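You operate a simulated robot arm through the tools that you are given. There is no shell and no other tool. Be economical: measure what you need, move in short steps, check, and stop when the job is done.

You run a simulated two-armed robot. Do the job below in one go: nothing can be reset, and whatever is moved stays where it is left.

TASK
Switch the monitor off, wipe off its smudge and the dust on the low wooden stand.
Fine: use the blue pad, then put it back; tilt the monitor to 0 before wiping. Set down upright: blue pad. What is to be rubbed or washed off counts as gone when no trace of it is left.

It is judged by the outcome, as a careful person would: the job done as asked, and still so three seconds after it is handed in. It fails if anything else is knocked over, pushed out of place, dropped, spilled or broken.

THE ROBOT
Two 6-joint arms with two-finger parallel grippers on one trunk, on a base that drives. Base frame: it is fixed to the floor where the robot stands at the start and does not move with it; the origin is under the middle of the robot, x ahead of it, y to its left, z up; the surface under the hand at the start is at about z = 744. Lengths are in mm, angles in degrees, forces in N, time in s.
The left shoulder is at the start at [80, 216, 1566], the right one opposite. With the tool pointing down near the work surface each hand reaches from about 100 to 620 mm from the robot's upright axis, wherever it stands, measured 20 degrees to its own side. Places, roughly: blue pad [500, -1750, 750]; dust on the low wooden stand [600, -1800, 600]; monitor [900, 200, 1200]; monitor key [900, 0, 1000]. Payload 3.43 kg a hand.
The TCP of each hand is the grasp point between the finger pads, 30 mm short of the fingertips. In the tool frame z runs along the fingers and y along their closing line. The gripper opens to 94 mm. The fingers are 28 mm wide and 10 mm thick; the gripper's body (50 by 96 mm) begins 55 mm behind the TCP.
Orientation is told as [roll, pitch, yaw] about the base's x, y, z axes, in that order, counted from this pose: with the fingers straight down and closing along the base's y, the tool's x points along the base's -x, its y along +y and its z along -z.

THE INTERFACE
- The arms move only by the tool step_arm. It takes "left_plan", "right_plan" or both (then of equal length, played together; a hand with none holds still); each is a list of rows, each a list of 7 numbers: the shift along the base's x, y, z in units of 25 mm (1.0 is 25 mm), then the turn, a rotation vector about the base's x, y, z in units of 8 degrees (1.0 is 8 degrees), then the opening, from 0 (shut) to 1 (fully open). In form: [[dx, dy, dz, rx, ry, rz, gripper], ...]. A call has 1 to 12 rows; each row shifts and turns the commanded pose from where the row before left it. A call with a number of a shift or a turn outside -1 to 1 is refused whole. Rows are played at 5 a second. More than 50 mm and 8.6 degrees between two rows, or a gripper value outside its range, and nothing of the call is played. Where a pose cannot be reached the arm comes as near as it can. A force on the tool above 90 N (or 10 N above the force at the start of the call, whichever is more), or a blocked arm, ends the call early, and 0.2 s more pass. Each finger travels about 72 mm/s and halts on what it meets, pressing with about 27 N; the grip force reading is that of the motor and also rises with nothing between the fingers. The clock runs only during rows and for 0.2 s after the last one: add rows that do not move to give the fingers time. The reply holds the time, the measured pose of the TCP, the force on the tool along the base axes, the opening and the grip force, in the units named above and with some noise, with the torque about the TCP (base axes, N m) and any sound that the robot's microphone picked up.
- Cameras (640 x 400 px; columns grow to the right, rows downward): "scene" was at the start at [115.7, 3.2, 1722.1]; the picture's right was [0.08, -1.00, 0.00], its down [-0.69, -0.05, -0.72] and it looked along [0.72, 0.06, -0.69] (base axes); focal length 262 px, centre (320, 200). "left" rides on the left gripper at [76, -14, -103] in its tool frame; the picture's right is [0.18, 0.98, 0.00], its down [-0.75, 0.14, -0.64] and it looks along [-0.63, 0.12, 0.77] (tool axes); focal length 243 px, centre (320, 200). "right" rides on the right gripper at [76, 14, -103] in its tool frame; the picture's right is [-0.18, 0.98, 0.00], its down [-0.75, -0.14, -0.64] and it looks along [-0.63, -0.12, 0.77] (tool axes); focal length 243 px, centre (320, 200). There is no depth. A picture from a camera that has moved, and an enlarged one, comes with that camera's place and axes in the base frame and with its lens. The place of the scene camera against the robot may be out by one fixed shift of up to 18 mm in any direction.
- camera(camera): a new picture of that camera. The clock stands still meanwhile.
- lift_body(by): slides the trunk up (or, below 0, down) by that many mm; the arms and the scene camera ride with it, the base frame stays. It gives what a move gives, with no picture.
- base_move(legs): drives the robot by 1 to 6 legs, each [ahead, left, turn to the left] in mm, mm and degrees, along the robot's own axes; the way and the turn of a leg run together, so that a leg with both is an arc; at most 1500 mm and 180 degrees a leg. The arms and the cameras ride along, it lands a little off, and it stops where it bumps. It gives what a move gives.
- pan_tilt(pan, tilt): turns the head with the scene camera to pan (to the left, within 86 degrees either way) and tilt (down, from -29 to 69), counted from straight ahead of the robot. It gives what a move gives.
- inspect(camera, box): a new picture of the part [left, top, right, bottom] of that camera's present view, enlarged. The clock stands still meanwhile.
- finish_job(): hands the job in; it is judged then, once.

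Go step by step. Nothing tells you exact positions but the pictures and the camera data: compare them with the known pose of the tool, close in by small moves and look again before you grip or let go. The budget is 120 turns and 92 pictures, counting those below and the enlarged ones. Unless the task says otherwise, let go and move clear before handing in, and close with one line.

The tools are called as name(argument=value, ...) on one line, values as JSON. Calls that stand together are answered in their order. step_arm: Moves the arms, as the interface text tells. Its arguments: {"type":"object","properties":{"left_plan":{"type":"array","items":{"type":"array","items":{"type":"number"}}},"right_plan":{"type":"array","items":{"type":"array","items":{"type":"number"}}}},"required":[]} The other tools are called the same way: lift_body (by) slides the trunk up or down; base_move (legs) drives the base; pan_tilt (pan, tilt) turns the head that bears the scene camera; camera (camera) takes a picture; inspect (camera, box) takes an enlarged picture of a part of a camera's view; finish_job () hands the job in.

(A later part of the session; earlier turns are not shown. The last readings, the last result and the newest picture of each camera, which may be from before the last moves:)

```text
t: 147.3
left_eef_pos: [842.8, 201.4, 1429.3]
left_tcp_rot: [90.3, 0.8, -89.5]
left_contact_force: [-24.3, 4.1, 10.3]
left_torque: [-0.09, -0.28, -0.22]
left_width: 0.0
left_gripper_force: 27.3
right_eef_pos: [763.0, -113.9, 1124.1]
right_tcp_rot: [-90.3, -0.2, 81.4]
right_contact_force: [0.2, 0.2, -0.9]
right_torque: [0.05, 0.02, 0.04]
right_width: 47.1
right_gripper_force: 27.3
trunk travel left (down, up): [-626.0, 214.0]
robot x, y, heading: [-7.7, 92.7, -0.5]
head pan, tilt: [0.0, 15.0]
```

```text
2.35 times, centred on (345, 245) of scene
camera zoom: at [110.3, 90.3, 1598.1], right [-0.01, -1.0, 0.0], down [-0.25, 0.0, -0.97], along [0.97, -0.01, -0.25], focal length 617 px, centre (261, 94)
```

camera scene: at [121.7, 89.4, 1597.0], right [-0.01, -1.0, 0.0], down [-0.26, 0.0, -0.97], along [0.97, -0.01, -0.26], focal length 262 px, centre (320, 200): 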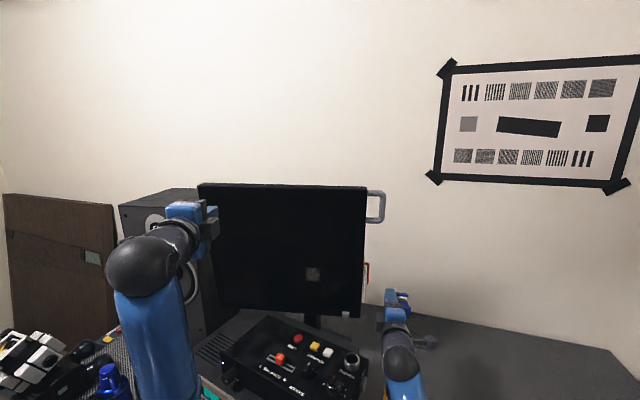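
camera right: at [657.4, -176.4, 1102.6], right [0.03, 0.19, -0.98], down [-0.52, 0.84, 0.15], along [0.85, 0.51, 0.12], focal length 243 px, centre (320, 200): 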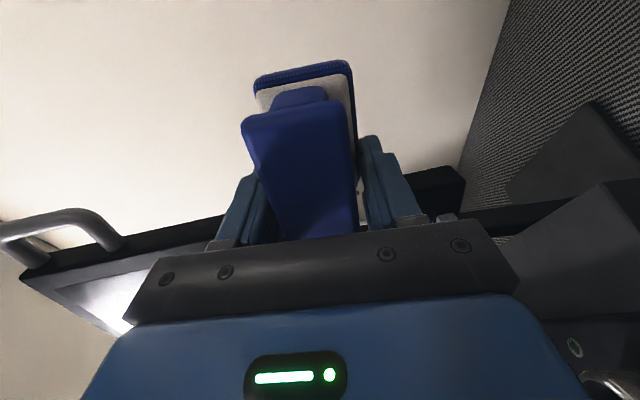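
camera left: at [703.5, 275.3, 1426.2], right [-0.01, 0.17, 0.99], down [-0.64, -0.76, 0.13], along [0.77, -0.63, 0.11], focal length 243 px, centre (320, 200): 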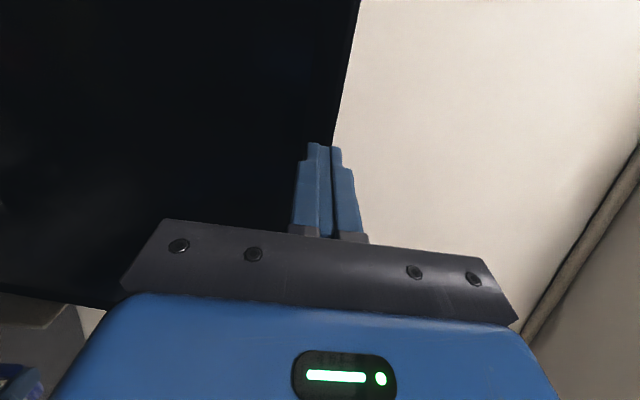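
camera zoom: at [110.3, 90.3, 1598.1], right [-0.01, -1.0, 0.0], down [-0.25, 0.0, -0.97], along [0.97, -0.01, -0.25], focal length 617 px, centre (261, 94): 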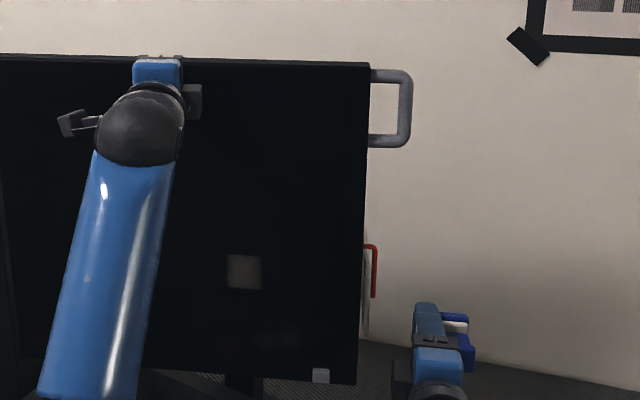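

step_arm(left_plan=[[-0.22, 0, 0, 0, 0, 0, 0], [0, 0, 0, 0, 0, 0, 0], [0, 0, 0, 0, 0, 0, 0], [0, 0, 0, 0, 0, 0, 0], [0, 0, 0, 0, 0, 0, 0], [0, 0, 0, 0, 0, 0, 0], [0, 0, 0, 0, 0, 0, 0], [0, 0, 0, 0, 0, 0, 0], [0, 0, 0, 0, 0, 0, 0], [0, 0, 0, 0, 0, 0, 0], [0, 0, 0, 0, 0, 0, 0], [0, 0, 0, 0, 0, 0, 0]], right_plan=[[0, 0.5, 0, 0, 0, 0, 0.3], [0, 0.9, 0.2, 0, 0, 0, 0.3], [0, 0.9, 0.2, 0, 0, 0, 0.3], [0, 0.9, 0.2, 0, 0, 0, 0.3], [0, 0.9, 0.2, 0, 0, 0, 0.3], [0, 0.9, 0.2, 0, 0, 0, 0.3], [0, 0.9, 0.2, 0, 0, 0, 0.3], [0, 0.9, 0.2, 0, 0, 0, 0.3], [0, 0.9, 0, 0, 0, 0, 0.3], [0.5, 0.9, 0, 0, 0, 0, 0.3], [0.9, 0.9, 0, 0, 0, 0, 0.3], [0.9, 0.3, 0, 0, 0, 0, 0.3]])

step_arm(right_plan=[[0.4, 0, 0, 0, 0, 0, 0.3], [0.1, 0, 0, 0, 0, 0, 0.3], [0, 0, 0, 0, 0, 0, 0.3]])

```text
t: 149.9
left_eef_pos: [841.9, 200.4, 1424.3]
left_tcp_rot: [89.9, 0.8, -89.6]
left_contact_force: [-17.5, 1.9, -6.8]
left_torque: [0.02, 0.19, -0.23]
left_width: 0.0
left_gripper_force: 26.9
right_eef_pos: [823.6, 131.6, 1155.9]
right_tcp_rot: [-90.1, -0.3, 81.3]
right_contact_force: [0.1, 0.1, -0.2]
right_torque: [-0.04, -0.01, 0.01]
right_width: 47.2
right_gripper_force: 26.9
trunk travel left (down, up): [-626.0, 214.0]
robot x, y, heading: [-9.4, 94.0, -0.5]
head pan, tilt: [0.0, 15.0]
```

```text
t: 150.7
left_eef_pos: [839.4, 198.9, 1424.7]
left_tcp_rot: [90.2, 1.0, -89.6]
left_contact_force: [-4.0, 1.2, -0.3]
left_torque: [0.07, -0.03, 0.01]
left_width: 0.0
left_gripper_force: 26.9
right_eef_pos: [834.0, 130.5, 1155.5]
right_tcp_rot: [-90.0, -0.2, 81.3]
right_contact_force: [-27.5, -1.6, -6.3]
right_torque: [-0.05, -0.01, 0.17]
right_width: 47.1
right_gripper_force: 27.1
trunk travel left (down, up): [-626.0, 214.0]
robot x, y, heading: [-7.5, 92.3, -0.3]
head pan, tilt: [0.0, 15.0]
```

Good firm contact with the monitor held at 0. Scrubbing the remnant back and forth.

step_arm(right_plan=[[-0.1, 0, 0, 0, 0, 0, 0.3], [0.065, 0.5, 0, 0, 0, 0, 0.3], [0.065, 0.5, 0, 0, 0, 0, 0.3], [-0.065, -0.5, 0.3, 0, 0, 0, 0.3], [-0.065, -0.5, 0, 0, 0, 0, 0.3], [-0.065, -0.5, 0, 0, 0, 0, 0.3], [-0.065, -0.5, 0, 0, 0, 0, 0.3], [0.065, 0.5, -0.6, 0, 0, 0, 0.3], [0.065, 0.5, 0, 0, 0, 0, 0.3], [0.065, 0.5, 0, 0, 0, 0, 0.3], [0.065, 0.5, 0, 0, 0, 0, 0.3], [0, 0, 0, 0, 0, 0, 0.3]])

step_arm(right_plan=[[-0.065, -0.5, 0.3, 0, 0, 0, 0.3], [-0.065, -0.5, 0.2, 0, 0, 0, 0.3], [-0.065, -0.5, 0, 0, 0, 0, 0.3], [-0.065, -0.5, 0, 0, 0, 0, 0.3], [-0.065, -0.5, 0, 0, 0, 0, 0.3], [-0.065, -0.5, 0, 0, 0, 0, 0.3], [-0.065, -0.5, 0, 0, 0, 0, 0.3], [-0.065, -0.5, 0, 0, 0, 0, 0.3], [-0.065, -0.5, 0, 0, 0, 0, 0.3], [0, 0, 0, 0, 0, 0, 0.3]])

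inspect(camera="scene", box=[280, 160, 410, 330])

```text
t: 153.3
left_eef_pos: [840.5, 199.1, 1424.1]
left_tcp_rot: [90.1, 0.9, -89.6]
left_contact_force: [-5.9, 0.8, 1.3]
left_torque: [-0.05, -0.04, -0.07]
left_width: 0.0
left_gripper_force: 26.7
right_eef_pos: [836.8, 154.8, 1149.2]
right_tcp_rot: [-90.1, -0.2, 81.3]
right_contact_force: [-12.5, -2.4, -0.2]
right_torque: [0.0, 0.03, 0.06]
right_width: 47.3
right_gripper_force: 27.3
trunk travel left (down, up): [-626.0, 214.0]
robot x, y, heading: [-7.6, 90.7, -0.5]
head pan, tilt: [0.0, 15.0]
```

```text
t: 155.5
left_eef_pos: [840.2, 203.1, 1424.8]
left_tcp_rot: [90.0, 0.8, -89.6]
left_contact_force: [-5.1, 1.0, -2.0]
left_torque: [0.04, 0.04, -0.01]
left_width: 0.0
left_gripper_force: 27.0
right_eef_pos: [823.0, 44.6, 1161.2]
right_tcp_rot: [-90.2, -0.2, 81.3]
right_contact_force: [-13.4, 5.5, -0.3]
right_torque: [0.02, -0.03, 0.31]
right_width: 47.1
right_gripper_force: 27.1
trunk travel left (down, up): [-626.0, 214.0]
robot x, y, heading: [-9.9, 91.0, -0.7]
head pan, tilt: [0.0, 15.0]
```

```text
2.35 times, centred on (345, 245) of scene
camera zoom: at [115.8, 91.9, 1597.5], right [-0.01, -1.0, 0.0], down [-0.26, 0.0, -0.97], along [0.97, -0.01, -0.26], focal length 617 px, centre (261, 94)
```

zoom: 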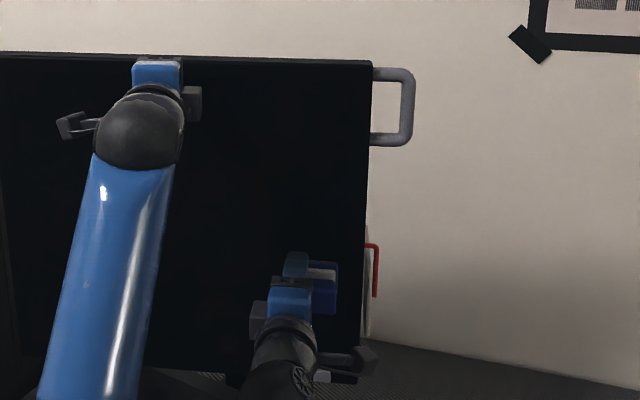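

The remnant is gone. One more confirming pass over the rest, then I'll withdraw and check closely.

step_arm(right_plan=[[-0.065, -0.5, 0, 0, 0, 0, 0.3], [-0.065, -0.5, 0, 0, 0, 0, 0.3], [0, -0.2, 0.2, 0, 0, 0, 0.3], [0, 0, -0.5, 0, 0, 0, 0.3], [0, 0, -0.4, 0, 0, 0, 0.3], [0.065, 0.5, 0, 0, 0, 0, 0.3], [0.065, 0.5, 0, 0, 0, 0, 0.3], [0.065, 0.5, 0, 0, 0, 0, 0.3], [0.065, 0.5, 0, 0, 0, 0, 0.3], [0.065, 0.5, 0, 0, 0, 0, 0.3], [0.065, 0.5, 0, 0, 0, 0, 0.3], [0, 0, 0, 0, 0, 0, 0.3]])

step_arm(right_plan=[[-1, -0.5, 0, 0, 0, 0, 0.3], [-1, -1, 0, 0, 0, 0, 0.3], [-1, -1, 0, 0, 0, 0, 0.3], [0, -1, 0, 0, 0, 0, 0.3], [0, -1, 0, 0, 0, 0, 0.3], [0, -1, 0, 0, 0, 0, 0.3], [0, -1, 0, 0, 0, 0, 0.3], [0, -1, 0, 0, 0, 0, 0.3], [0, -1, 0, 0, 0, 0, 0.3], [0, -1, 0, 0, 0, 0, 0.3]], left_plan=[[0, 0, 0, 0, 0, 0, 0], [-0.5, 0, 0, 0, 0, 0, 0], [-1, 0, 0, 0, 0, 0, 0], [-1, 0.5, 0, 0, 0, 0, 0], [-1, 1, 0, 0, 0, 0, 0], [-1, 1, 0, 0, 0, 0, 0], [-1, 1, 0, 0, 0, 0, 0], [-1, 1, 0, 0, 0, 0, 0], [-1, 1, 0, 0, 0, 0, 0], [-1, 1, 0, 0, 0, 0, 0]])

inspect(camera="scene", box=[190, 170, 400, 330])

inspect(camera="scene", box=[280, 240, 370, 310])

```text
t: 158.1
left_eef_pos: [840.7, 199.3, 1423.8]
left_tcp_rot: [89.9, 0.9, -89.6]
left_contact_force: [-5.5, -0.7, 1.0]
left_torque: [0.0, -0.06, -0.09]
left_width: 0.0
left_gripper_force: 26.7
right_eef_pos: [828.5, 87.6, 1143.4]
right_tcp_rot: [-90.1, -0.4, 81.3]
right_contact_force: [-11.9, -2.0, -0.9]
right_torque: [-0.01, 0.09, 0.11]
right_width: 46.9
right_gripper_force: 26.8
trunk travel left (down, up): [-626.0, 214.0]
robot x, y, heading: [-7.4, 92.6, -0.5]
head pan, tilt: [0.0, 15.0]
```

```text
t: 160.3
left_eef_pos: [632.3, 362.9, 1422.4]
left_tcp_rot: [89.7, 0.7, -89.6]
left_contact_force: [0.3, -0.3, -0.1]
left_torque: [0.01, 0.03, -0.03]
left_width: 0.0
left_gripper_force: 26.8
right_eef_pos: [756.9, -148.8, 1141.6]
right_tcp_rot: [-90.0, -0.2, 81.3]
right_contact_force: [0.2, 0.8, -1.0]
right_torque: [0.05, 0.01, -0.01]
right_width: 46.9
right_gripper_force: 26.9
trunk travel left (down, up): [-626.0, 214.0]
robot x, y, heading: [-4.0, 94.1, -0.4]
head pan, tilt: [0.0, 15.0]
```

```text
2.50 times, centred on (295, 250) of scene
camera zoom: at [119.9, 90.2, 1597.1], right [-0.01, -1.0, 0.0], down [-0.26, 0.0, -0.97], along [0.97, -0.01, -0.26], focal length 656 px, centre (382, 75)
```

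zoom: 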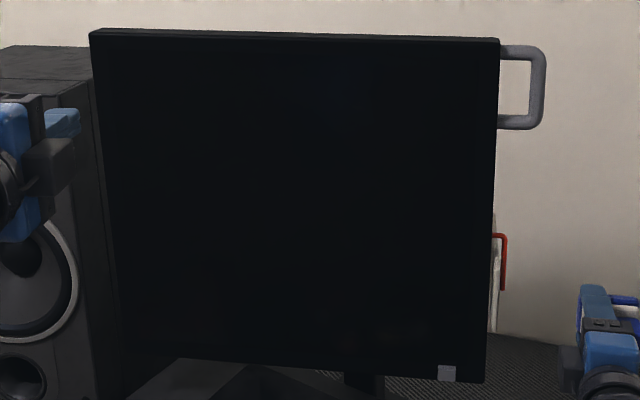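

```text
5.71 times, centred on (325, 275) of scene
camera zoom: at [119.9, 90.2, 1597.1], right [-0.01, -1.0, 0.0], down [-0.26, 0.0, -0.97], along [0.97, -0.01, -0.26], focal length 1499 px, centre (291, -229)
```

zoom: 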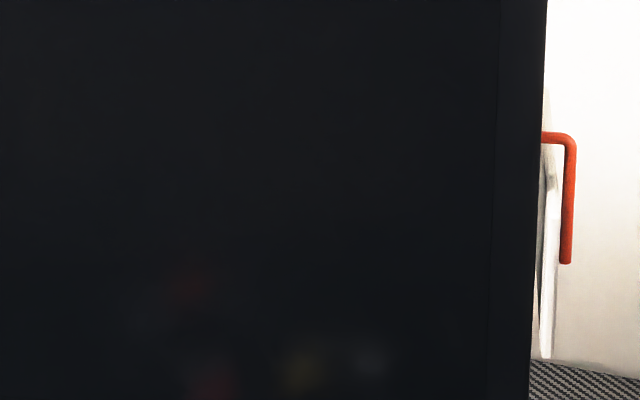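

The screen is clean. Now I'll verify the tilt scale from the side with the wrist camera.

step_arm(right_plan=[[-0.5, -1, 0, 0, 0, 0.5, 0.3], [0, -1, -0.5, 0, 0, 0.95, 0.3], [0.3, -1, -1, 0, 0, 0.95, 0.3], [0.5, 0, -1, 0, 0, 0.95, 0.3], [0.5, 0, -1, 0, 0, 0.95, 0.3], [0.3, 0, -1, 0, 0, 0.95, 0.3], [0, 0, -0.8, 0, 0, 0.6, 0.3], [0, 0, 0, 0, 0, 0, 0.3]])

camera(camera="right")

```text
t: 162.1
left_eef_pos: [632.8, 363.6, 1421.4]
left_tcp_rot: [89.6, 0.9, -89.6]
left_contact_force: [0.0, 0.1, 0.0]
left_torque: [-0.02, -0.01, 0.0]
left_width: 0.0
left_gripper_force: 26.9
right_eef_pos: [765.9, -217.4, 1031.5]
right_tcp_rot: [-89.8, -0.4, 127.9]
right_contact_force: [-0.6, 0.4, -0.8]
right_torque: [0.0, 0.03, -0.04]
right_width: 47.0
right_gripper_force: 26.8
right hand out of reach, approached as far as the arm can: row 6, 7
trunk travel left (down, up): [-626.0, 214.0]
robot x, y, heading: [-6.3, 96.0, -0.3]
head pan, tilt: [0.0, 15.0]
```

```text
19 pictures are left
camera right: at [730.9, -339.1, 1015.5], right [-0.12, 0.15, -0.98], down [-0.97, 0.2, 0.15], along [0.22, 0.97, 0.12], focal length 243 px, centre (320, 200)
```

right: 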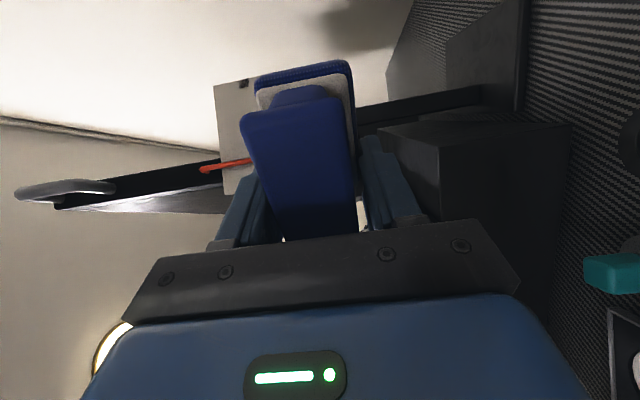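

inspect(camera="right", box=[180, 70, 300, 220])

```text
2.67 times, centred on (240, 145) of right
camera zoom: at [730.9, -339.1, 1015.5], right [-0.12, 0.15, -0.98], down [-0.97, 0.2, 0.15], along [0.22, 0.97, 0.12], focal length 647 px, centre (533, 347)
```

zoom: 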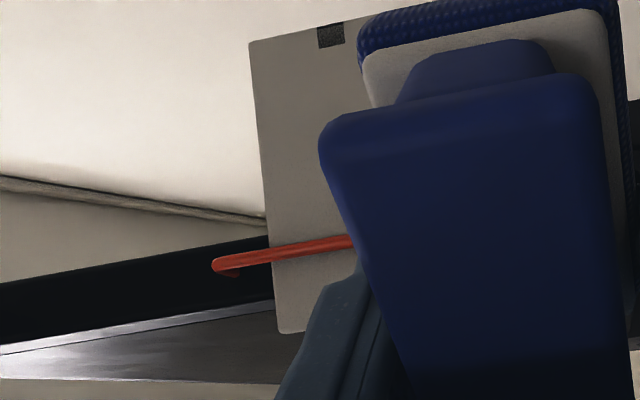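

The pointer lies exactly along the true vertical, so the tilt is 0. Now I'll retract both arms and drive back to the wooden stand.

step_arm(right_plan=[[-0.5, -0.3, 0.2, 0, 0, 0, 0.3], [-0.8, -0.3, 0.5, 0, 0, -0.5, 0.3], [-1, -0.3, 0.5, 0, 0, -0.7, 0.3], [-1, 0, 0.5, 0, 0, -0.7, 0.3], [-1, 0, 0.5, 0, 0, -0.7, 0.3], [-1, 0, 0.5, 0, 0, -0.7, 0.3], [-1, 0, 0.5, 0, 0, -0.7, 0.3], [-1, 0, 0.5, 0, 0, -0.7, 0.3], [-1, 0, 0.5, 0, 0, 0, 0.3], [-1, 0, 0.5, 0, 0, 0, 0.3]], left_plan=[[-0.8, 0, 0, 0, 0, 0, 0], [-0.8, 0, 0, 0, 0, 0, 0], [-0.8, 0.3, -0.5, 0, 0, 0, 0], [-0.8, 0.3, -0.5, 0, 0, 0, 0], [-0.8, 0.3, -0.5, 0, 0, 0, 0], [-0.8, 0.3, -0.5, 0, 0, 0, 0], [-0.5, 0.3, -0.5, 0, 0, 0, 0], [0, 0, -0.5, 0, 0, 0, 0], [0, 0, -0.5, 0, 0, 0, 0], [0, 0, 0, 0, 0, 0, 0]])

base_move(legs=[[-350, 0, 0.3], [0, -820, 0], [0, -830, 0]])

```text
t: 164.3
left_eef_pos: [525.2, 410.2, 1341.4]
left_tcp_rot: [89.7, 0.8, -89.6]
left_contact_force: [-0.9, 0.5, 0.0]
left_torque: [-0.02, 0.02, 0.04]
left_width: 0.0
left_gripper_force: 27.1
left hand out of reach, approached as far as the arm can: row 6, 7, 9
right_eef_pos: [530.7, -237.9, 1148.7]
right_tcp_rot: [-90.0, -0.2, 90.6]
right_contact_force: [0.8, -0.3, -0.7]
right_torque: [0.0, 0.01, -0.01]
right_width: 46.7
right_gripper_force: 26.9
trunk travel left (down, up): [-626.0, 214.0]
robot x, y, heading: [-6.8, 95.3, -0.4]
head pan, tilt: [0.0, 15.0]
```

```text
t: 174.6
left_eef_pos: [176.6, -1236.5, 1340.3]
left_tcp_rot: [89.7, 0.7, -89.2]
left_contact_force: [0.4, 0.6, 0.1]
left_torque: [0.03, -0.01, 0.0]
left_width: 0.0
left_gripper_force: 27.0
right_eef_pos: [185.0, -1883.5, 1148.4]
right_tcp_rot: [-89.9, -0.2, 90.9]
right_contact_force: [0.3, 0.4, -1.1]
right_torque: [0.0, 0.05, 0.0]
right_width: 47.0
right_gripper_force: 26.8
trunk travel left (down, up): [-626.0, 214.0]
robot x, y, heading: [-355.3, -1557.4, 0.0]
head pan, tilt: [0.0, 15.0]
```

Back at the stand. The bookshelf front is at about x = 530, z above 1150, so I'll tuck the left arm, turn the right hand down, and then drive in.

step_arm(right_plan=[[0, 0.3, -0.5, 0.577, 0.577, -0.577, 0.3], [0, 0.3, -0.7, 0.577, 0.577, -0.577, 0.3], [0, 0.3, -0.8, 0.577, 0.577, -0.577, 0.3], [0, 0.3, -0.8, 0.577, 0.577, -0.577, 0.3], [0, 0.3, -0.8, 0.577, 0.577, -0.577, 0.3], [0, 0.3, -0.8, 0.577, 0.577, -0.577, 0.3], [0, 0.2, -0.8, 0.577, 0.577, -0.577, 0.3], [0, 0, -0.8, 0.577, 0.577, -0.577, 0.3], [0, 0, -0.8, 0.577, 0.577, -0.577, 0.3], [0, 0, -0.8, 0.577, 0.577, -0.577, 0.3], [0, 0, -1, 0.577, 0.577, -0.577, 0.3], [0, 0, -1, 0.577, 0.577, -0.577, 0.3]], left_plan=[[-0.8, 0, 0, -0.577, 0.577, 0.577, 0], [-0.8, 0, -0.5, -0.577, 0.577, 0.577, 0], [-0.8, 0, -0.8, -0.577, 0.577, 0.577, 0], [-0.8, 0, -0.8, -0.577, 0.577, 0.577, 0], [-0.5, 0, -0.8, -0.577, 0.577, 0.577, 0], [0, 0, -0.8, 0, 0, 0, 0], [0, 0, -0.8, 0, 0, 0, 0], [0, 0, 0, 0, 0, 0, 0], [0, 0, 0, 0, 0, 0, 0], [0, 0, 0, 0, 0, 0, 0], [0, 0, 0, 0, 0, 0, 0], [0, 0, 0, 0, 0, 0, 0]])

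step_arm(right_plan=[[0, 0, -1, 0.577, 0.577, -0.577, 0.3], [0, 0, -1, 0.577, 0.577, -0.577, 0.3], [0, 0, -0.8, 0.5, 0.577, -0.577, 0.3], [0, 0, 0, 0, 0, -0.7, 0.3], [0, 0, 0, 0, 0, -0.7, 0.3], [0, 0, 0, 0, 0, -0.7, 0.3], [0, 0, 0, 0, 0, 0, 0.3]])

pan_tilt(pan=-15, tilt=50)

```text
t: 177.2
left_eef_pos: [174.7, -1207.7, 1202.0]
left_tcp_rot: [61.6, -16.0, -61.8]
left_contact_force: [-0.7, -0.3, 0.4]
left_torque: [0.0, -0.02, -0.04]
left_width: 0.2
left_gripper_force: 27.2
left hand out of reach, approached as far as the arm can: row 1, 2, 3, 4, 5
right_eef_pos: [185.2, -1834.1, 908.0]
right_tcp_rot: [-15.5, -12.7, 15.6]
right_contact_force: [0.1, 0.5, 0.2]
right_torque: [0.01, -0.03, -0.05]
right_width: 47.1
right_gripper_force: 27.2
trunk travel left (down, up): [-626.0, 214.0]
robot x, y, heading: [-355.4, -1554.6, -0.2]
head pan, tilt: [0.0, 15.0]
```

```text
t: 178.8
left_eef_pos: [175.4, -1207.5, 1202.6]
left_tcp_rot: [61.6, -15.9, -61.6]
left_contact_force: [-0.7, 0.2, -0.1]
left_torque: [0.02, -0.01, 0.02]
left_width: 0.1
left_gripper_force: 26.7
right_eef_pos: [185.2, -1836.0, 838.1]
right_tcp_rot: [-0.5, -0.9, -17.0]
right_contact_force: [-0.6, -0.1, -0.7]
right_torque: [-0.01, -0.01, 0.02]
right_width: 47.2
right_gripper_force: 26.9
trunk travel left (down, up): [-626.0, 214.0]
robot x, y, heading: [-357.7, -1558.2, 0.0]
head pan, tilt: [0.0, 15.0]
```

```text
t: 179.8
left_eef_pos: [175.0, -1208.0, 1202.4]
left_tcp_rot: [61.7, -15.8, -61.8]
left_contact_force: [1.6, -0.5, -0.3]
left_torque: [0.04, 0.02, 0.0]
left_width: 0.0
left_gripper_force: 26.6
right_eef_pos: [186.8, -1835.0, 839.2]
right_tcp_rot: [-0.7, -0.8, -17.0]
right_contact_force: [-1.0, 0.1, 0.0]
right_torque: [-0.01, 0.01, 0.02]
right_width: 46.7
right_gripper_force: 27.1
trunk travel left (down, up): [-626.0, 214.0]
robot x, y, heading: [-355.9, -1552.8, -0.3]
head pan, tilt: [-15.0, 50.0]
```

step_arm(left_plan=[[0, 0, -1, -0.577, 0.577, 0.577, 0], [0, 0, -1, -0.577, 0.577, 0.577, 0], [0, 0, -1, -0.577, 0.577, 0.577, 0], [0, 0, -1, -0.577, 0.577, 0.577, 0], [0, 0, -1, -0.577, 0.577, 0.577, 0], [0, 0, -1, -0.577, 0.577, 0.577, 0], [0, 0, -1, -0.577, 0.577, 0.577, 0], [-0.3, 0, -1, -0.577, 0.577, 0.577, 0], [-0.5, 0, -1, -0.577, 0.577, 0.577, 0], [-0.5, 0, -1, -0.577, 0.577, 0.577, 0], [-0.8, -0.2, -1, 0, 0, 0, 0], [-0.8, -0.2, -1, 0, 0, 0, 0]])

step_arm(left_plan=[[-1, -0.2, -0.5, 0, 0, 0, 0], [-1, -0.2, 0, 0, 0, 0, 0], [-1, -0.2, 0, 0, 0, 0, 0], [-1, -0.2, 0, 0, 0, 0, 0], [-1, -0.2, 0, 0, 0, 0, 0], [0, 0, 0, 0, 0, 0, 0]])

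base_move(legs=[[250, 0, 0]])

camera(camera="scene")

```text
t: 182.4
left_eef_pos: [145.5, -1201.7, 821.3]
left_tcp_rot: [-0.3, 0.6, -0.8]
left_contact_force: [-0.8, -0.5, -0.4]
left_torque: [0.01, -0.02, -0.02]
left_width: 0.2
left_gripper_force: 26.9
left hand out of reach, approached as far as the arm can: row 3, 4, 5, 6, 7, 8, 9, 10
right_eef_pos: [184.4, -1834.3, 838.6]
right_tcp_rot: [-0.5, -0.9, -17.0]
right_contact_force: [-0.4, -0.6, -0.1]
right_torque: [0.01, -0.01, -0.02]
right_width: 47.0
right_gripper_force: 27.0
trunk travel left (down, up): [-626.0, 214.0]
robot x, y, heading: [-359.6, -1555.7, -0.2]
head pan, tilt: [-15.0, 50.0]
```

```text
t: 183.8
left_eef_pos: [20.9, -1225.2, 808.1]
left_tcp_rot: [-0.3, 0.8, -0.8]
left_contact_force: [0.5, -0.5, -0.8]
left_torque: [0.03, 0.0, -0.02]
left_width: 0.0
left_gripper_force: 27.2
right_eef_pos: [185.8, -1833.8, 838.3]
right_tcp_rot: [-0.6, -0.8, -17.1]
right_contact_force: [-0.4, -0.6, 0.2]
right_torque: [0.03, 0.01, 0.03]
right_width: 47.1
right_gripper_force: 26.7
trunk travel left (down, up): [-626.0, 214.0]
robot x, y, heading: [-355.3, -1556.1, 0.2]
head pan, tilt: [-15.0, 50.0]
```

```text
t: 185.6
left_eef_pos: [265.9, -1224.8, 809.6]
left_tcp_rot: [-0.2, 0.8, -0.8]
left_contact_force: [-0.5, 0.1, -0.1]
left_torque: [-0.01, 0.02, -0.04]
left_width: 0.0
left_gripper_force: 27.0
right_eef_pos: [432.0, -1836.6, 839.0]
right_tcp_rot: [-0.5, -0.9, -17.0]
right_contact_force: [-0.6, 0.4, 0.1]
right_torque: [0.02, -0.04, 0.04]
right_width: 47.1
right_gripper_force: 27.7
trunk travel left (down, up): [-626.0, 214.0]
robot x, y, heading: [-105.2, -1555.1, 0.3]
head pan, tilt: [-15.0, 50.0]
```

```text
17 pictures are left
camera scene: at [-0.9, -1579.9, 1543.5], right [-0.26, -0.97, 0.0], down [-0.74, 0.2, -0.64], along [0.62, -0.17, -0.77], focal length 262 px, centre (320, 200)
```

scene: 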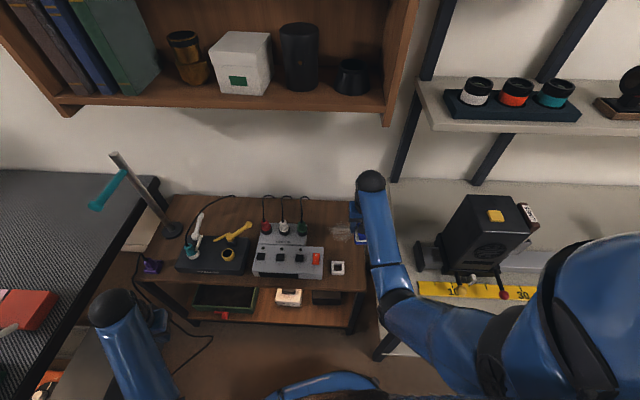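

base_move(legs=[[105, 0, 0]])

camera(camera="right")

```text
t: 186.8
left_eef_pos: [370.2, -1226.3, 808.4]
left_tcp_rot: [-0.3, 0.7, -0.8]
left_contact_force: [-0.4, 0.8, -0.1]
left_torque: [-0.02, -0.03, 0.01]
left_width: 0.0
left_gripper_force: 27.1
right_eef_pos: [534.8, -1835.1, 838.4]
right_tcp_rot: [-0.5, -0.9, -16.9]
right_contact_force: [-0.3, 0.6, 0.2]
right_torque: [0.01, -0.02, 0.0]
right_width: 46.9
right_gripper_force: 26.9
trunk travel left (down, up): [-626.0, 214.0]
robot x, y, heading: [-1.3, -1557.8, 0.0]
head pan, tilt: [-15.0, 50.0]
```

```text
16 pictures are left
camera right: at [465.1, -1797.9, 939.5], right [0.46, 0.89, -0.01], down [0.67, -0.35, 0.66], along [0.58, -0.31, -0.76], focal length 243 px, centre (320, 200)
```

right: 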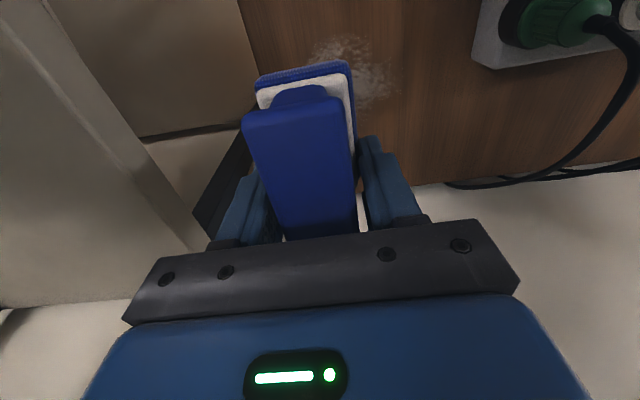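

The dust spans about x 510–634, y -1900 to -1752. I'll lower the trunk a bit for reach, level the hand and come down to contact.

lift_body(by=-80)

step_arm(right_plan=[[0.5, 0.6, -0.8, 0.07, 0.11, 0, 0.3], [0.3, 0.6, -0.8, 0, 0, 0, 0.3], [0, 0.6, -0.8, 0, 0, 0, 0.3], [0, 0.6, -0.3, 0, 0, 0, 0.3], [0, 0, 0, 0, 0, 0, 0.3]])

```text
t: 187.9
left_eef_pos: [371.2, -1225.9, 728.0]
left_tcp_rot: [-0.4, 0.8, -0.7]
left_contact_force: [0.6, -0.8, 0.4]
left_torque: [0.01, 0.01, -0.04]
left_width: 0.0
left_gripper_force: 27.0
right_eef_pos: [537.0, -1835.6, 757.9]
right_tcp_rot: [-0.6, -0.8, -17.1]
right_contact_force: [-0.6, 0.6, -0.2]
right_torque: [0.03, 0.0, 0.01]
right_width: 47.2
right_gripper_force: 27.1
trunk travel left (down, up): [-546.0, 294.0]
robot x, y, heading: [-0.8, -1555.5, 0.0]
head pan, tilt: [-15.0, 50.0]
```

```text
t: 189.1
left_eef_pos: [371.0, -1225.1, 729.9]
left_tcp_rot: [-0.3, 0.7, -0.8]
left_contact_force: [0.6, 0.2, -0.2]
left_torque: [0.01, -0.01, 0.01]
left_width: 0.3
left_gripper_force: 27.2
right_eef_pos: [557.3, -1776.4, 690.4]
right_tcp_rot: [-0.2, 0.3, -17.0]
right_contact_force: [0.0, -0.8, -0.3]
right_torque: [-0.02, 0.0, 0.0]
right_width: 46.8
right_gripper_force: 26.5
trunk travel left (down, up): [-546.0, 294.0]
robot x, y, heading: [-4.6, -1558.9, 0.2]
head pan, tilt: [-15.0, 50.0]
```

Now down to contact in small steps.

step_arm(right_plan=[[0, 0, -0.4, 0, 0, 0, 0.3], [0, 0, -0.3, 0, 0, 0, 0.3], [0, 0, 0, 0, 0, 0, 0.3]])

step_arm(right_plan=[[0, 0, -0.12, 0, 0, 0, 0.3], [0, 0, 0, 0, 0, 0, 0.3]])

step_arm(right_plan=[[0, 0, -0.12, 0, 0, 0, 0.3], [0, 0, 0, 0, 0, 0, 0.3]])

```text
t: 189.9
left_eef_pos: [370.7, -1225.2, 728.8]
left_tcp_rot: [-0.3, 0.7, -0.8]
left_contact_force: [-0.9, -0.5, 0.2]
left_torque: [-0.01, 0.0, 0.01]
left_width: 0.0
left_gripper_force: 27.6
right_eef_pos: [558.0, -1775.8, 673.1]
right_tcp_rot: [-0.3, 0.2, -17.0]
right_contact_force: [0.2, -1.5, 0.6]
right_torque: [0.05, 0.1, 0.05]
right_width: 46.8
right_gripper_force: 27.0
trunk travel left (down, up): [-546.0, 294.0]
robot x, y, heading: [-6.5, -1558.4, -0.0]
head pan, tilt: [-15.0, 50.0]
```

```text
t: 190.5
left_eef_pos: [370.9, -1225.7, 730.3]
left_tcp_rot: [-0.3, 0.9, -0.7]
left_contact_force: [-0.8, -0.7, -0.3]
left_torque: [0.0, -0.01, 0.0]
left_width: 0.1
left_gripper_force: 26.7
right_eef_pos: [557.2, -1776.3, 672.1]
right_tcp_rot: [-0.3, -0.1, -16.9]
right_contact_force: [0.0, -1.2, 16.9]
right_torque: [0.22, 0.58, 0.06]
right_width: 46.9
right_gripper_force: 26.8
trunk travel left (down, up): [-546.0, 294.0]
robot x, y, heading: [-4.4, -1552.3, -0.3]
head pan, tilt: [-15.0, 50.0]
```

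```text
t: 191.1
left_eef_pos: [369.0, -1224.5, 730.0]
left_tcp_rot: [-0.4, 0.7, -0.8]
left_contact_force: [-0.9, -0.2, 0.0]
left_torque: [0.01, -0.01, 0.01]
left_width: 0.0
left_gripper_force: 27.1
right_eef_pos: [557.1, -1774.1, 670.8]
right_tcp_rot: [-0.3, -0.3, -17.0]
right_contact_force: [3.0, -4.1, 33.3]
right_torque: [-0.1, -0.04, 0.02]
right_width: 47.1
right_gripper_force: 27.4
trunk travel left (down, up): [-546.0, 294.0]
robot x, y, heading: [-5.7, -1555.4, -0.2]
head pan, tilt: [-15.0, 50.0]
```

step_arm(right_plan=[[0, 0, 0.08, 0, 0, 0, 0.3], [0, -0.5, 0, 0, 0, 0, 0.3], [0, -0.5, 0, 0, 0, 0, 0.3], [0, -0.5, 0, 0, 0, 0, 0.3], [0, -0.5, 0, 0, 0, 0, 0.3], [0, -0.5, 0, 0, 0, 0, 0.3], [0, -0.5, 0, 0, 0, 0, 0.3], [0, -0.5, 0, 0, 0, 0, 0.3], [0, -0.5, 0, 0, 0, 0, 0.3], [0, -0.4, 0, 0, 0, 0, 0.3], [0.5, 0, 0, 0, 0, 0, 0.3], [0.5, 0, 0, 0, 0, 0, 0.3]])

step_arm(right_plan=[[0, 0.5, 0, 0, 0, 0, 0.3], [0, 0.5, 0, 0, 0, 0, 0.3], [0, 0.5, 0, 0, 0, 0, 0.3], [0, 0.5, 0, 0, 0, 0, 0.3], [0, 0.5, 0, 0, 0, 0, 0.3], [0, 0.5, 0, 0, 0, 0, 0.3], [0, 0.5, 0, 0, 0, 0, 0.3], [0, 0.5, 0, 0, 0, 0, 0.3], [0, 0.4, 0, 0, 0, 0, 0.3], [0.5, 0, 0, 0, 0, 0, 0.3], [0.5, 0, 0, 0, 0, 0, 0.3], [0, 0, 0, 0, 0, 0, 0.3]])

camera(camera="right")

```text
t: 193.7
left_eef_pos: [370.4, -1225.4, 728.4]
left_tcp_rot: [-0.4, 0.7, -0.9]
left_contact_force: [-0.6, 0.2, -0.2]
left_torque: [0.04, 0.01, 0.01]
left_width: 0.0
left_gripper_force: 26.9
right_eef_pos: [580.7, -1886.4, 670.7]
right_tcp_rot: [-0.4, 0.1, -17.2]
right_contact_force: [-5.7, -4.0, 13.2]
right_torque: [0.01, 0.08, 0.03]
right_width: 46.8
right_gripper_force: 26.2
trunk travel left (down, up): [-546.0, 294.0]
robot x, y, heading: [-2.8, -1554.5, -0.2]
head pan, tilt: [-15.0, 50.0]
```

```text
t: 196.3
left_eef_pos: [368.5, -1224.8, 728.7]
left_tcp_rot: [-0.3, 0.7, -0.8]
left_contact_force: [-0.5, -0.3, -0.3]
left_torque: [0.01, 0.03, 0.02]
left_width: 0.0
left_gripper_force: 27.2
right_eef_pos: [605.3, -1774.0, 670.0]
right_tcp_rot: [-0.2, 0.1, -16.9]
right_contact_force: [-7.8, 5.0, 17.2]
right_torque: [0.15, 0.17, 0.0]
right_width: 46.8
right_gripper_force: 27.2
trunk travel left (down, up): [-546.0, 294.0]
robot x, y, heading: [-4.9, -1556.1, 0.1]
head pan, tilt: [-15.0, 50.0]
```

```text
15 pictures are left
camera right: at [536.7, -1736.8, 772.3], right [0.46, 0.89, 0.0], down [0.68, -0.35, 0.64], along [0.57, -0.3, -0.77], focal length 243 px, centre (320, 200)
```

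right: 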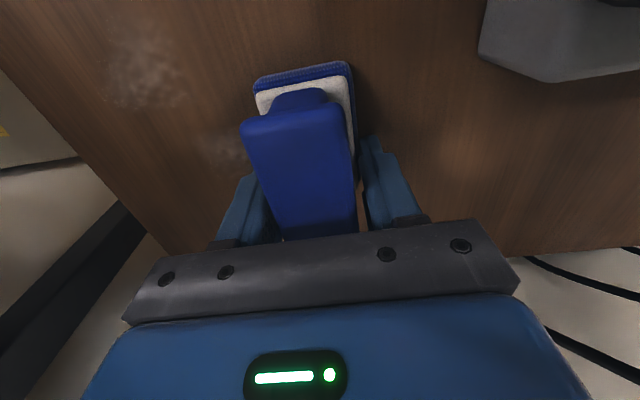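

Partly wiped; remnants are at about [517, -1855] and [584, -1847]. More lanes over those.

step_arm(right_plan=[[0, -0.5, 0, 0, 0, 0, 0.3], [0, -0.5, 0, 0, 0, 0, 0.3], [0, -0.5, 0, 0, 0, 0, 0.3], [0, -0.5, 0, 0, 0, 0, 0.3], [0, -0.5, 0, 0, 0, 0, 0.3], [0, -0.5, 0, 0, 0, 0, 0.3], [0, -0.5, 0, 0, 0, 0, 0.3], [0, -0.5, 0, 0, 0, 0, 0.3], [0, -0.4, 0, 0, 0, 0, 0.3], [-0.8, 0, 0, 0, 0, 0, 0.3], [-0.8, 0, 0, 0, 0, 0, 0.3], [-0.9, 0, 0, 0, 0, 0, 0.3]])

step_arm(right_plan=[[0, 0.5, 0, 0, 0, 0, 0.3], [0, 0.5, 0, 0, 0, 0, 0.3], [0, 0.5, 0, 0, 0, 0, 0.3], [0, 0.5, 0, 0, 0, 0, 0.3], [0, 0.5, 0, 0, 0, 0, 0.3], [0, 0.5, 0, 0, 0, 0, 0.3], [-0.6, 0, 0, 0, 0, 0, 0.3], [0, -0.5, 0, 0, 0, 0, 0.3], [0, -0.5, 0, 0, 0, 0, 0.3], [0, -0.5, 0, 0, 0, 0, 0.3], [0, -0.5, 0, 0, 0, 0, 0.3], [0, -0.5, 0, 0, 0, 0, 0.3]])

step_arm(right_plan=[[0, -0.5, 0, 0, 0, 0, 0.3], [0.5, 0, 0, 0, 0, 0, 0.3], [0, 0.5, 0, 0, 0, 0, 0.3], [0, 0.5, 0, 0, 0, 0, 0.3], [0, 0.5, 0, 0, 0, 0, 0.3], [0, 0.5, 0, 0, 0, 0, 0.3], [0, 0.5, 0, 0, 0, 0, 0.3], [0, 0.5, 0, 0, 0, 0, 0.3], [0, 0.5, 0, 0, 0, 0, 0.3], [0, 0.5, 0, 0, 0, 0, 0.3], [0, 0.5, 0, 0, 0, 0, 0.3], [0, 0, 0, 0, 0, 0, 0.3]])

camera(camera="right")

```text
t: 198.9
left_eef_pos: [370.5, -1224.4, 729.4]
left_tcp_rot: [-0.4, 0.8, -0.8]
left_contact_force: [0.9, 0.8, -0.1]
left_torque: [-0.02, -0.01, 0.03]
left_width: 0.0
left_gripper_force: 27.2
right_eef_pos: [544.4, -1884.5, 670.2]
right_tcp_rot: [-0.3, -0.1, -17.0]
right_contact_force: [7.5, 0.4, 17.0]
right_torque: [-0.1, -0.33, 0.06]
right_width: 46.9
right_gripper_force: 26.8
trunk travel left (down, up): [-546.0, 294.0]
robot x, y, heading: [-0.5, -1555.0, -0.2]
head pan, tilt: [-15.0, 50.0]
```

```text
t: 201.5
left_eef_pos: [368.9, -1223.6, 727.7]
left_tcp_rot: [-0.4, 0.7, -0.9]
left_contact_force: [0.6, -1.1, -0.8]
left_torque: [0.0, -0.04, -0.03]
left_width: 0.0
left_gripper_force: 26.5
right_eef_pos: [527.9, -1871.3, 670.1]
right_tcp_rot: [-0.3, 0.1, -16.8]
right_contact_force: [-1.3, 11.5, 13.3]
right_torque: [0.72, -0.3, 0.34]
right_width: 47.0
right_gripper_force: 27.4
trunk travel left (down, up): [-546.0, 294.0]
robot x, y, heading: [-0.5, -1555.5, -0.0]
head pan, tilt: [-15.0, 50.0]
```

```text
t: 204.1
left_eef_pos: [370.0, -1224.8, 729.1]
left_tcp_rot: [-0.3, 0.8, -0.8]
left_contact_force: [-0.8, -0.3, -1.0]
left_torque: [0.0, -0.01, 0.0]
left_width: 0.0
left_gripper_force: 26.8
right_eef_pos: [542.5, -1772.0, 671.2]
right_tcp_rot: [-0.2, 0.1, -16.9]
right_contact_force: [-2.3, -9.9, 15.5]
right_torque: [-0.08, -0.26, -0.19]
right_width: 46.8
right_gripper_force: 26.9
trunk travel left (down, up): [-546.0, 294.0]
robot x, y, heading: [-1.4, -1560.3, 0.0]
head pan, tilt: [-15.0, 50.0]
```

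```text
14 pictures are left
camera right: at [471.9, -1735.5, 772.1], right [0.46, 0.89, 0.0], down [0.68, -0.35, 0.64], along [0.57, -0.3, -0.77], focal length 243 px, centre (320, 200)
```

right: 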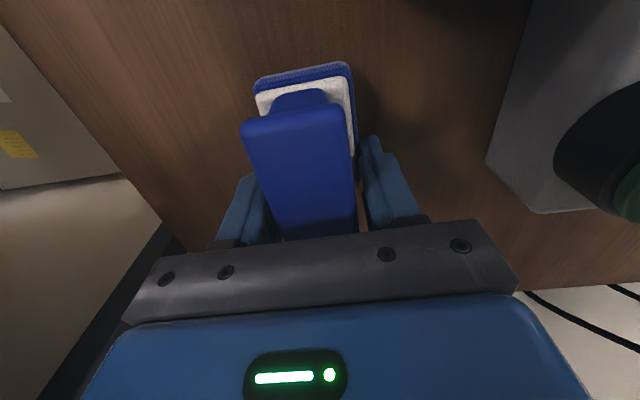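

Looks clean nearby. I'll lift off and move back to view the whole area.

step_arm(right_plan=[[0, 0, 0.5, 0, 0, 0, 0.3], [0, 0, 1, 0, 0, 0, 0.3], [0, 0, 1, 0, 0, 0, 0.3], [-1, 0, 1, 0, 0, 0, 0.3], [-1, 0, 1, 0, 0, 0, 0.3], [-1, 0, 1, 0, 0, 0, 0.3], [-1, 0, 0.5, 0, 0, 0, 0.3], [-1, 0, 0, 0, 0, 0, 0.3]])

camera(camera="right")

camera(camera="scene")

```text
t: 205.9
left_eef_pos: [371.4, -1224.9, 727.3]
left_tcp_rot: [-0.3, 0.8, -0.8]
left_contact_force: [-0.1, -0.2, 0.0]
left_torque: [0.01, -0.02, 0.02]
left_width: 0.1
left_gripper_force: 27.5
right_eef_pos: [434.9, -1771.4, 750.9]
right_tcp_rot: [-0.2, 0.0, -17.0]
right_contact_force: [-0.8, -0.9, -0.1]
right_torque: [0.02, -0.01, 0.0]
right_width: 47.1
right_gripper_force: 26.8
right hand out of reach, approached as far as the arm can: row 5, 6, 7, 8
trunk travel left (down, up): [-546.0, 294.0]
robot x, y, heading: [-5.0, -1558.3, 0.1]
head pan, tilt: [-15.0, 50.0]
```

```text
13 pictures are left
camera right: at [365.1, -1736.0, 852.6], right [0.46, 0.89, 0.0], down [0.68, -0.35, 0.64], along [0.57, -0.3, -0.77], focal length 243 px, centre (320, 200)
```

right: 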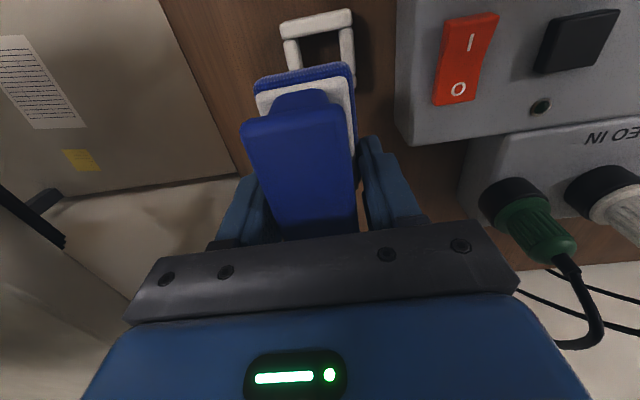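

```text
12 pictures are left
camera scene: at [103.8, -1580.0, 1463.4], right [-0.26, -0.97, 0.0], down [-0.74, 0.2, -0.64], along [0.62, -0.17, -0.77], focal length 262 px, centre (320, 200)
```

scene: 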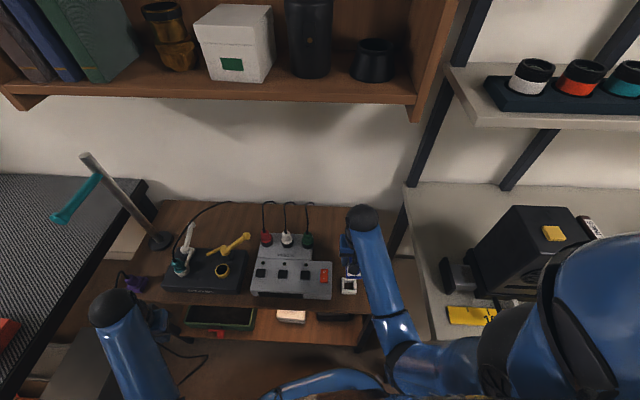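

The whole patch isn't visible with the pad in hand, so I'll do one more full set of lanes, including the far edge, before putting the pad back.

step_arm(right_plan=[[1, 0, 0, 0, 0, 0, 0.3], [1, 0, 0, 0, 0, 0, 0.3], [1, 0, 0, 0, 0, 0, 0.3], [1, 0, 0, 0, 0, 0, 0.3], [1, 0, -0.5, 0, 0, 0, 0.3], [1, 0, -0.5, 0, 0, 0, 0.3], [1, 0, -0.5, 0, 0, 0, 0.3], [0.7, 0, -0.5, 0, 0, 0, 0.3], [0, 0, -0.8, 0, 0, 0, 0.3], [0, 0, 0, 0, 0, 0, 0.3]])

```text
t: 208.1
left_eef_pos: [371.2, -1226.1, 728.7]
left_tcp_rot: [-0.3, 0.8, -0.8]
left_contact_force: [0.1, -0.5, -1.2]
left_torque: [-0.01, 0.02, 0.05]
left_width: 0.0
left_gripper_force: 27.4
right_eef_pos: [626.8, -1774.2, 680.4]
right_tcp_rot: [-0.3, 0.2, -17.0]
right_contact_force: [0.0, 1.0, -0.5]
right_torque: [0.01, 0.01, 0.01]
right_width: 47.1
right_gripper_force: 26.8
trunk travel left (down, up): [-546.0, 294.0]
robot x, y, heading: [0.6, -1556.7, -0.2]
head pan, tilt: [-15.0, 50.0]
```

step_arm(right_plan=[[0, 0, -0.43, 0, 0, 0, 0.3], [0, -0.5, 0, 0, 0, 0, 0.3], [0, -0.5, 0, 0, 0, 0, 0.3], [0, -0.5, 0, 0, 0, 0, 0.3], [0, -0.5, 0, 0, 0, 0, 0.3], [0, -0.5, 0, 0, 0, 0, 0.3], [0, -0.5, 0, 0, 0, 0, 0.3], [0, -0.5, 0, 0, 0, 0, 0.3], [0, -0.5, 0, 0, 0, 0, 0.3], [0, -0.4, 0, 0, 0, 0, 0.3], [-0.7, 0, 0, 0, 0, 0, 0.3], [-0.7, 0, 0, 0, 0, 0, 0.3]])

step_arm(right_plan=[[0, 0.5, 0, 0, 0, 0, 0.3], [0, 0.5, 0, 0, 0, 0, 0.3], [0, 0.5, 0, 0, 0, 0, 0.3], [0, 0.5, 0, 0, 0, 0, 0.3], [0, 0.5, 0, 0, 0, 0, 0.3], [0, 0.5, 0, 0, 0, 0, 0.3], [0, 0.5, 0, 0, 0, 0, 0.3], [0, 0.5, 0, 0, 0, 0, 0.3], [-0.7, 0.3, 0, 0, 0, 0, 0.3], [-0.5, 0, 0, 0, 0, 0, 0.3]])

step_arm(right_plan=[[0, -0.5, 0, 0, 0, 0, 0.3], [0, -0.5, 0, 0, 0, 0, 0.3], [0, -0.5, 0, 0, 0, 0, 0.3], [0, -0.5, 0, 0, 0, 0, 0.3], [0, -0.5, 0, 0, 0, 0, 0.3], [0, -0.5, 0, 0, 0, 0, 0.3], [0, -0.5, 0, 0, 0, 0, 0.3], [0, -0.5, 0, 0, 0, 0, 0.3], [-0.5, -0.3, 0, 0, 0, 0, 0.3], [-0.5, 0, 0, 0, 0, 0, 0.3]])

step_arm(right_plan=[[0, 0.5, 0, 0, 0, 0, 0.3], [0, 0.5, 0, 0, 0, 0, 0.3], [0, 0.5, 0, 0, 0, 0, 0.3], [0, 0.5, 0, 0, 0, 0, 0.3], [0, 0, 0.5, 0, 0, 0, 0.3], [0, 0, 1, 0, 0, 0, 0.3], [0, 0, 1, 0, 0, 0, 0.3], [0, 0, 0, 0, 0, 0, 0.3]])

```text
t: 210.7
left_eef_pos: [370.5, -1226.0, 728.8]
left_tcp_rot: [-0.3, 0.8, -0.8]
left_contact_force: [-0.1, -0.2, -0.1]
left_torque: [0.04, 0.02, -0.01]
left_width: 0.0
left_gripper_force: 27.2
right_eef_pos: [591.3, -1881.5, 669.8]
right_tcp_rot: [-0.3, 0.3, -16.9]
right_contact_force: [0.0, 0.4, 4.9]
right_torque: [0.09, -0.07, -0.03]
right_width: 46.9
right_gripper_force: 28.0
trunk travel left (down, up): [-546.0, 294.0]
robot x, y, heading: [-6.2, -1557.1, 0.2]
head pan, tilt: [-15.0, 50.0]
```

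```text
t: 212.9
left_eef_pos: [371.1, -1225.2, 728.8]
left_tcp_rot: [-0.3, 0.8, -0.7]
left_contact_force: [0.1, 0.1, 0.4]
left_torque: [-0.05, 0.01, -0.01]
left_width: 0.1
left_gripper_force: 27.2
right_eef_pos: [562.6, -1774.2, 670.1]
right_tcp_rot: [-0.5, 0.2, -17.0]
right_contact_force: [0.5, 0.6, 6.2]
right_torque: [0.09, -0.1, -0.01]
right_width: 47.1
right_gripper_force: 27.2
trunk travel left (down, up): [-546.0, 294.0]
robot x, y, heading: [-2.5, -1555.1, 0.0]
head pan, tilt: [-15.0, 50.0]
```

```text
t: 215.1
left_eef_pos: [370.5, -1225.8, 728.4]
left_tcp_rot: [-0.4, 0.7, -0.8]
left_contact_force: [-0.1, 0.4, -0.4]
left_torque: [0.0, -0.01, 0.0]
left_width: 0.0
left_gripper_force: 27.2
right_eef_pos: [536.0, -1882.0, 670.6]
right_tcp_rot: [-0.3, 0.2, -17.0]
right_contact_force: [0.1, -0.4, 3.2]
right_torque: [0.06, -0.12, -0.01]
right_width: 47.0
right_gripper_force: 27.4
trunk travel left (down, up): [-546.0, 294.0]
robot x, y, heading: [-4.4, -1559.5, -0.3]
head pan, tilt: [-15.0, 50.0]
```

```text
t: 216.9
left_eef_pos: [371.2, -1224.9, 728.2]
left_tcp_rot: [-0.4, 0.9, -0.8]
left_contact_force: [0.3, 0.0, -0.2]
left_torque: [-0.02, -0.03, 0.01]
left_width: 0.0
left_gripper_force: 27.2
right_eef_pos: [535.8, -1832.3, 732.6]
right_tcp_rot: [-0.3, 0.2, -17.0]
right_contact_force: [-0.3, 1.1, -0.5]
right_torque: [-0.01, 0.0, 0.01]
right_width: 47.0
right_gripper_force: 27.4
trunk travel left (down, up): [-546.0, 294.0]
robot x, y, heading: [-2.5, -1560.4, -0.3]
head pan, tilt: [-15.0, 50.0]
```

Now I'll take the pad back to its original spot at [415, -1830].

step_arm(right_plan=[[-1, 0, -0.2, 0, 0, 0.08, 0.3], [-1, 0, -0.2, 0, 0, 0, 0.3], [-1, 0.1, -0.2, 0, 0, 0, 0.3], [-1, 0, -0.2, 0, 0, 0, 0.3], [-0.8, 0, -0.2, 0, 0, 0, 0.3], [0, 0, -0.4, 0, 0, 0, 0.3], [0, 0, 0, 0, 0, 0, 0.3]])

camera(camera="right")

```text
t: 218.5
left_eef_pos: [370.3, -1225.8, 727.8]
left_tcp_rot: [-0.2, 0.8, -0.9]
left_contact_force: [0.1, 0.3, -0.4]
left_torque: [-0.02, -0.02, -0.01]
left_width: 0.1
left_gripper_force: 26.6
right_eef_pos: [417.2, -1829.3, 695.9]
right_tcp_rot: [-0.3, 0.2, -16.4]
right_contact_force: [0.5, -0.1, -0.5]
right_torque: [0.0, -0.02, -0.02]
right_width: 46.9
right_gripper_force: 27.2
trunk travel left (down, up): [-546.0, 294.0]
robot x, y, heading: [-5.0, -1555.7, 0.1]
head pan, tilt: [-15.0, 50.0]
```

```text
11 pictures are left
camera right: at [347.6, -1793.8, 798.8], right [0.45, 0.89, -0.01], down [0.69, -0.35, 0.64], along [0.57, -0.29, -0.77], focal length 243 px, centre (320, 200)
```

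right: 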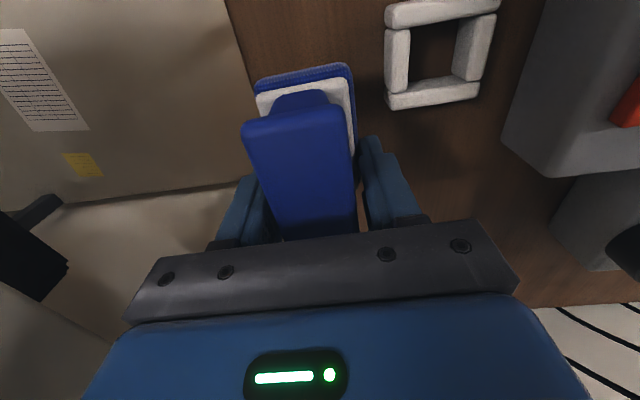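

step_arm(right_plan=[[-0.06, 0, -0.5, 0, 0, 0, 0.3], [0, 0, -0.3, 0, 0, 0, 0.3], [0, 0, -0.12, 0, 0, 0, 0.3], [0, 0, 0, 0, 0, 0, 0.3]])

```text
t: 219.5
left_eef_pos: [371.0, -1225.1, 729.4]
left_tcp_rot: [-0.2, 0.8, -0.8]
left_contact_force: [0.4, 0.3, 0.9]
left_torque: [-0.01, -0.03, 0.03]
left_width: 0.0
left_gripper_force: 27.8
right_eef_pos: [414.4, -1829.7, 674.3]
right_tcp_rot: [-0.3, 0.3, -16.4]
right_contact_force: [-0.4, 0.2, -0.3]
right_torque: [-0.03, -0.04, -0.01]
right_width: 47.0
right_gripper_force: 26.9
trunk travel left (down, up): [-546.0, 294.0]
robot x, y, heading: [-5.0, -1556.4, 0.1]
head pan, tilt: [-15.0, 50.0]
```

step_arm(right_plan=[[0, 0, -0.1, 0, 0, 0, 0.3], [0, 0, 0, 0, 0, 0, 0.3]])

step_arm(right_plan=[[0, 0, -0.08, 0, 0, 0, 0.3], [0, 0, 0, 0, 0, 0, 0.3]])

```text
t: 220.1
left_eef_pos: [370.2, -1225.1, 729.3]
left_tcp_rot: [-0.2, 0.8, -0.8]
left_contact_force: [0.6, -0.3, 0.0]
left_torque: [-0.01, 0.02, -0.01]
left_width: 0.0
left_gripper_force: 27.3
right_eef_pos: [414.7, -1830.2, 672.0]
right_tcp_rot: [-0.4, 0.2, -16.5]
right_contact_force: [0.2, 1.0, -1.0]
right_torque: [0.0, -0.03, 0.02]
right_width: 47.2
right_gripper_force: 27.0
trunk travel left (down, up): [-546.0, 294.0]
robot x, y, heading: [-2.2, -1556.1, -0.1]
head pan, tilt: [-15.0, 50.0]
```

```text
t: 220.7
left_eef_pos: [370.8, -1223.9, 728.7]
left_tcp_rot: [-0.3, 0.8, -0.8]
left_contact_force: [0.6, -1.1, 0.4]
left_torque: [0.03, 0.05, 0.0]
left_width: 0.0
left_gripper_force: 27.3
right_eef_pos: [415.5, -1831.1, 670.3]
right_tcp_rot: [-0.3, 0.1, -16.3]
right_contact_force: [-0.2, -0.9, 4.1]
right_torque: [0.09, 0.04, 0.0]
right_width: 47.1
right_gripper_force: 26.9
trunk travel left (down, up): [-546.0, 294.0]
robot x, y, heading: [-2.3, -1554.9, -0.0]
head pan, tilt: [-15.0, 50.0]
```

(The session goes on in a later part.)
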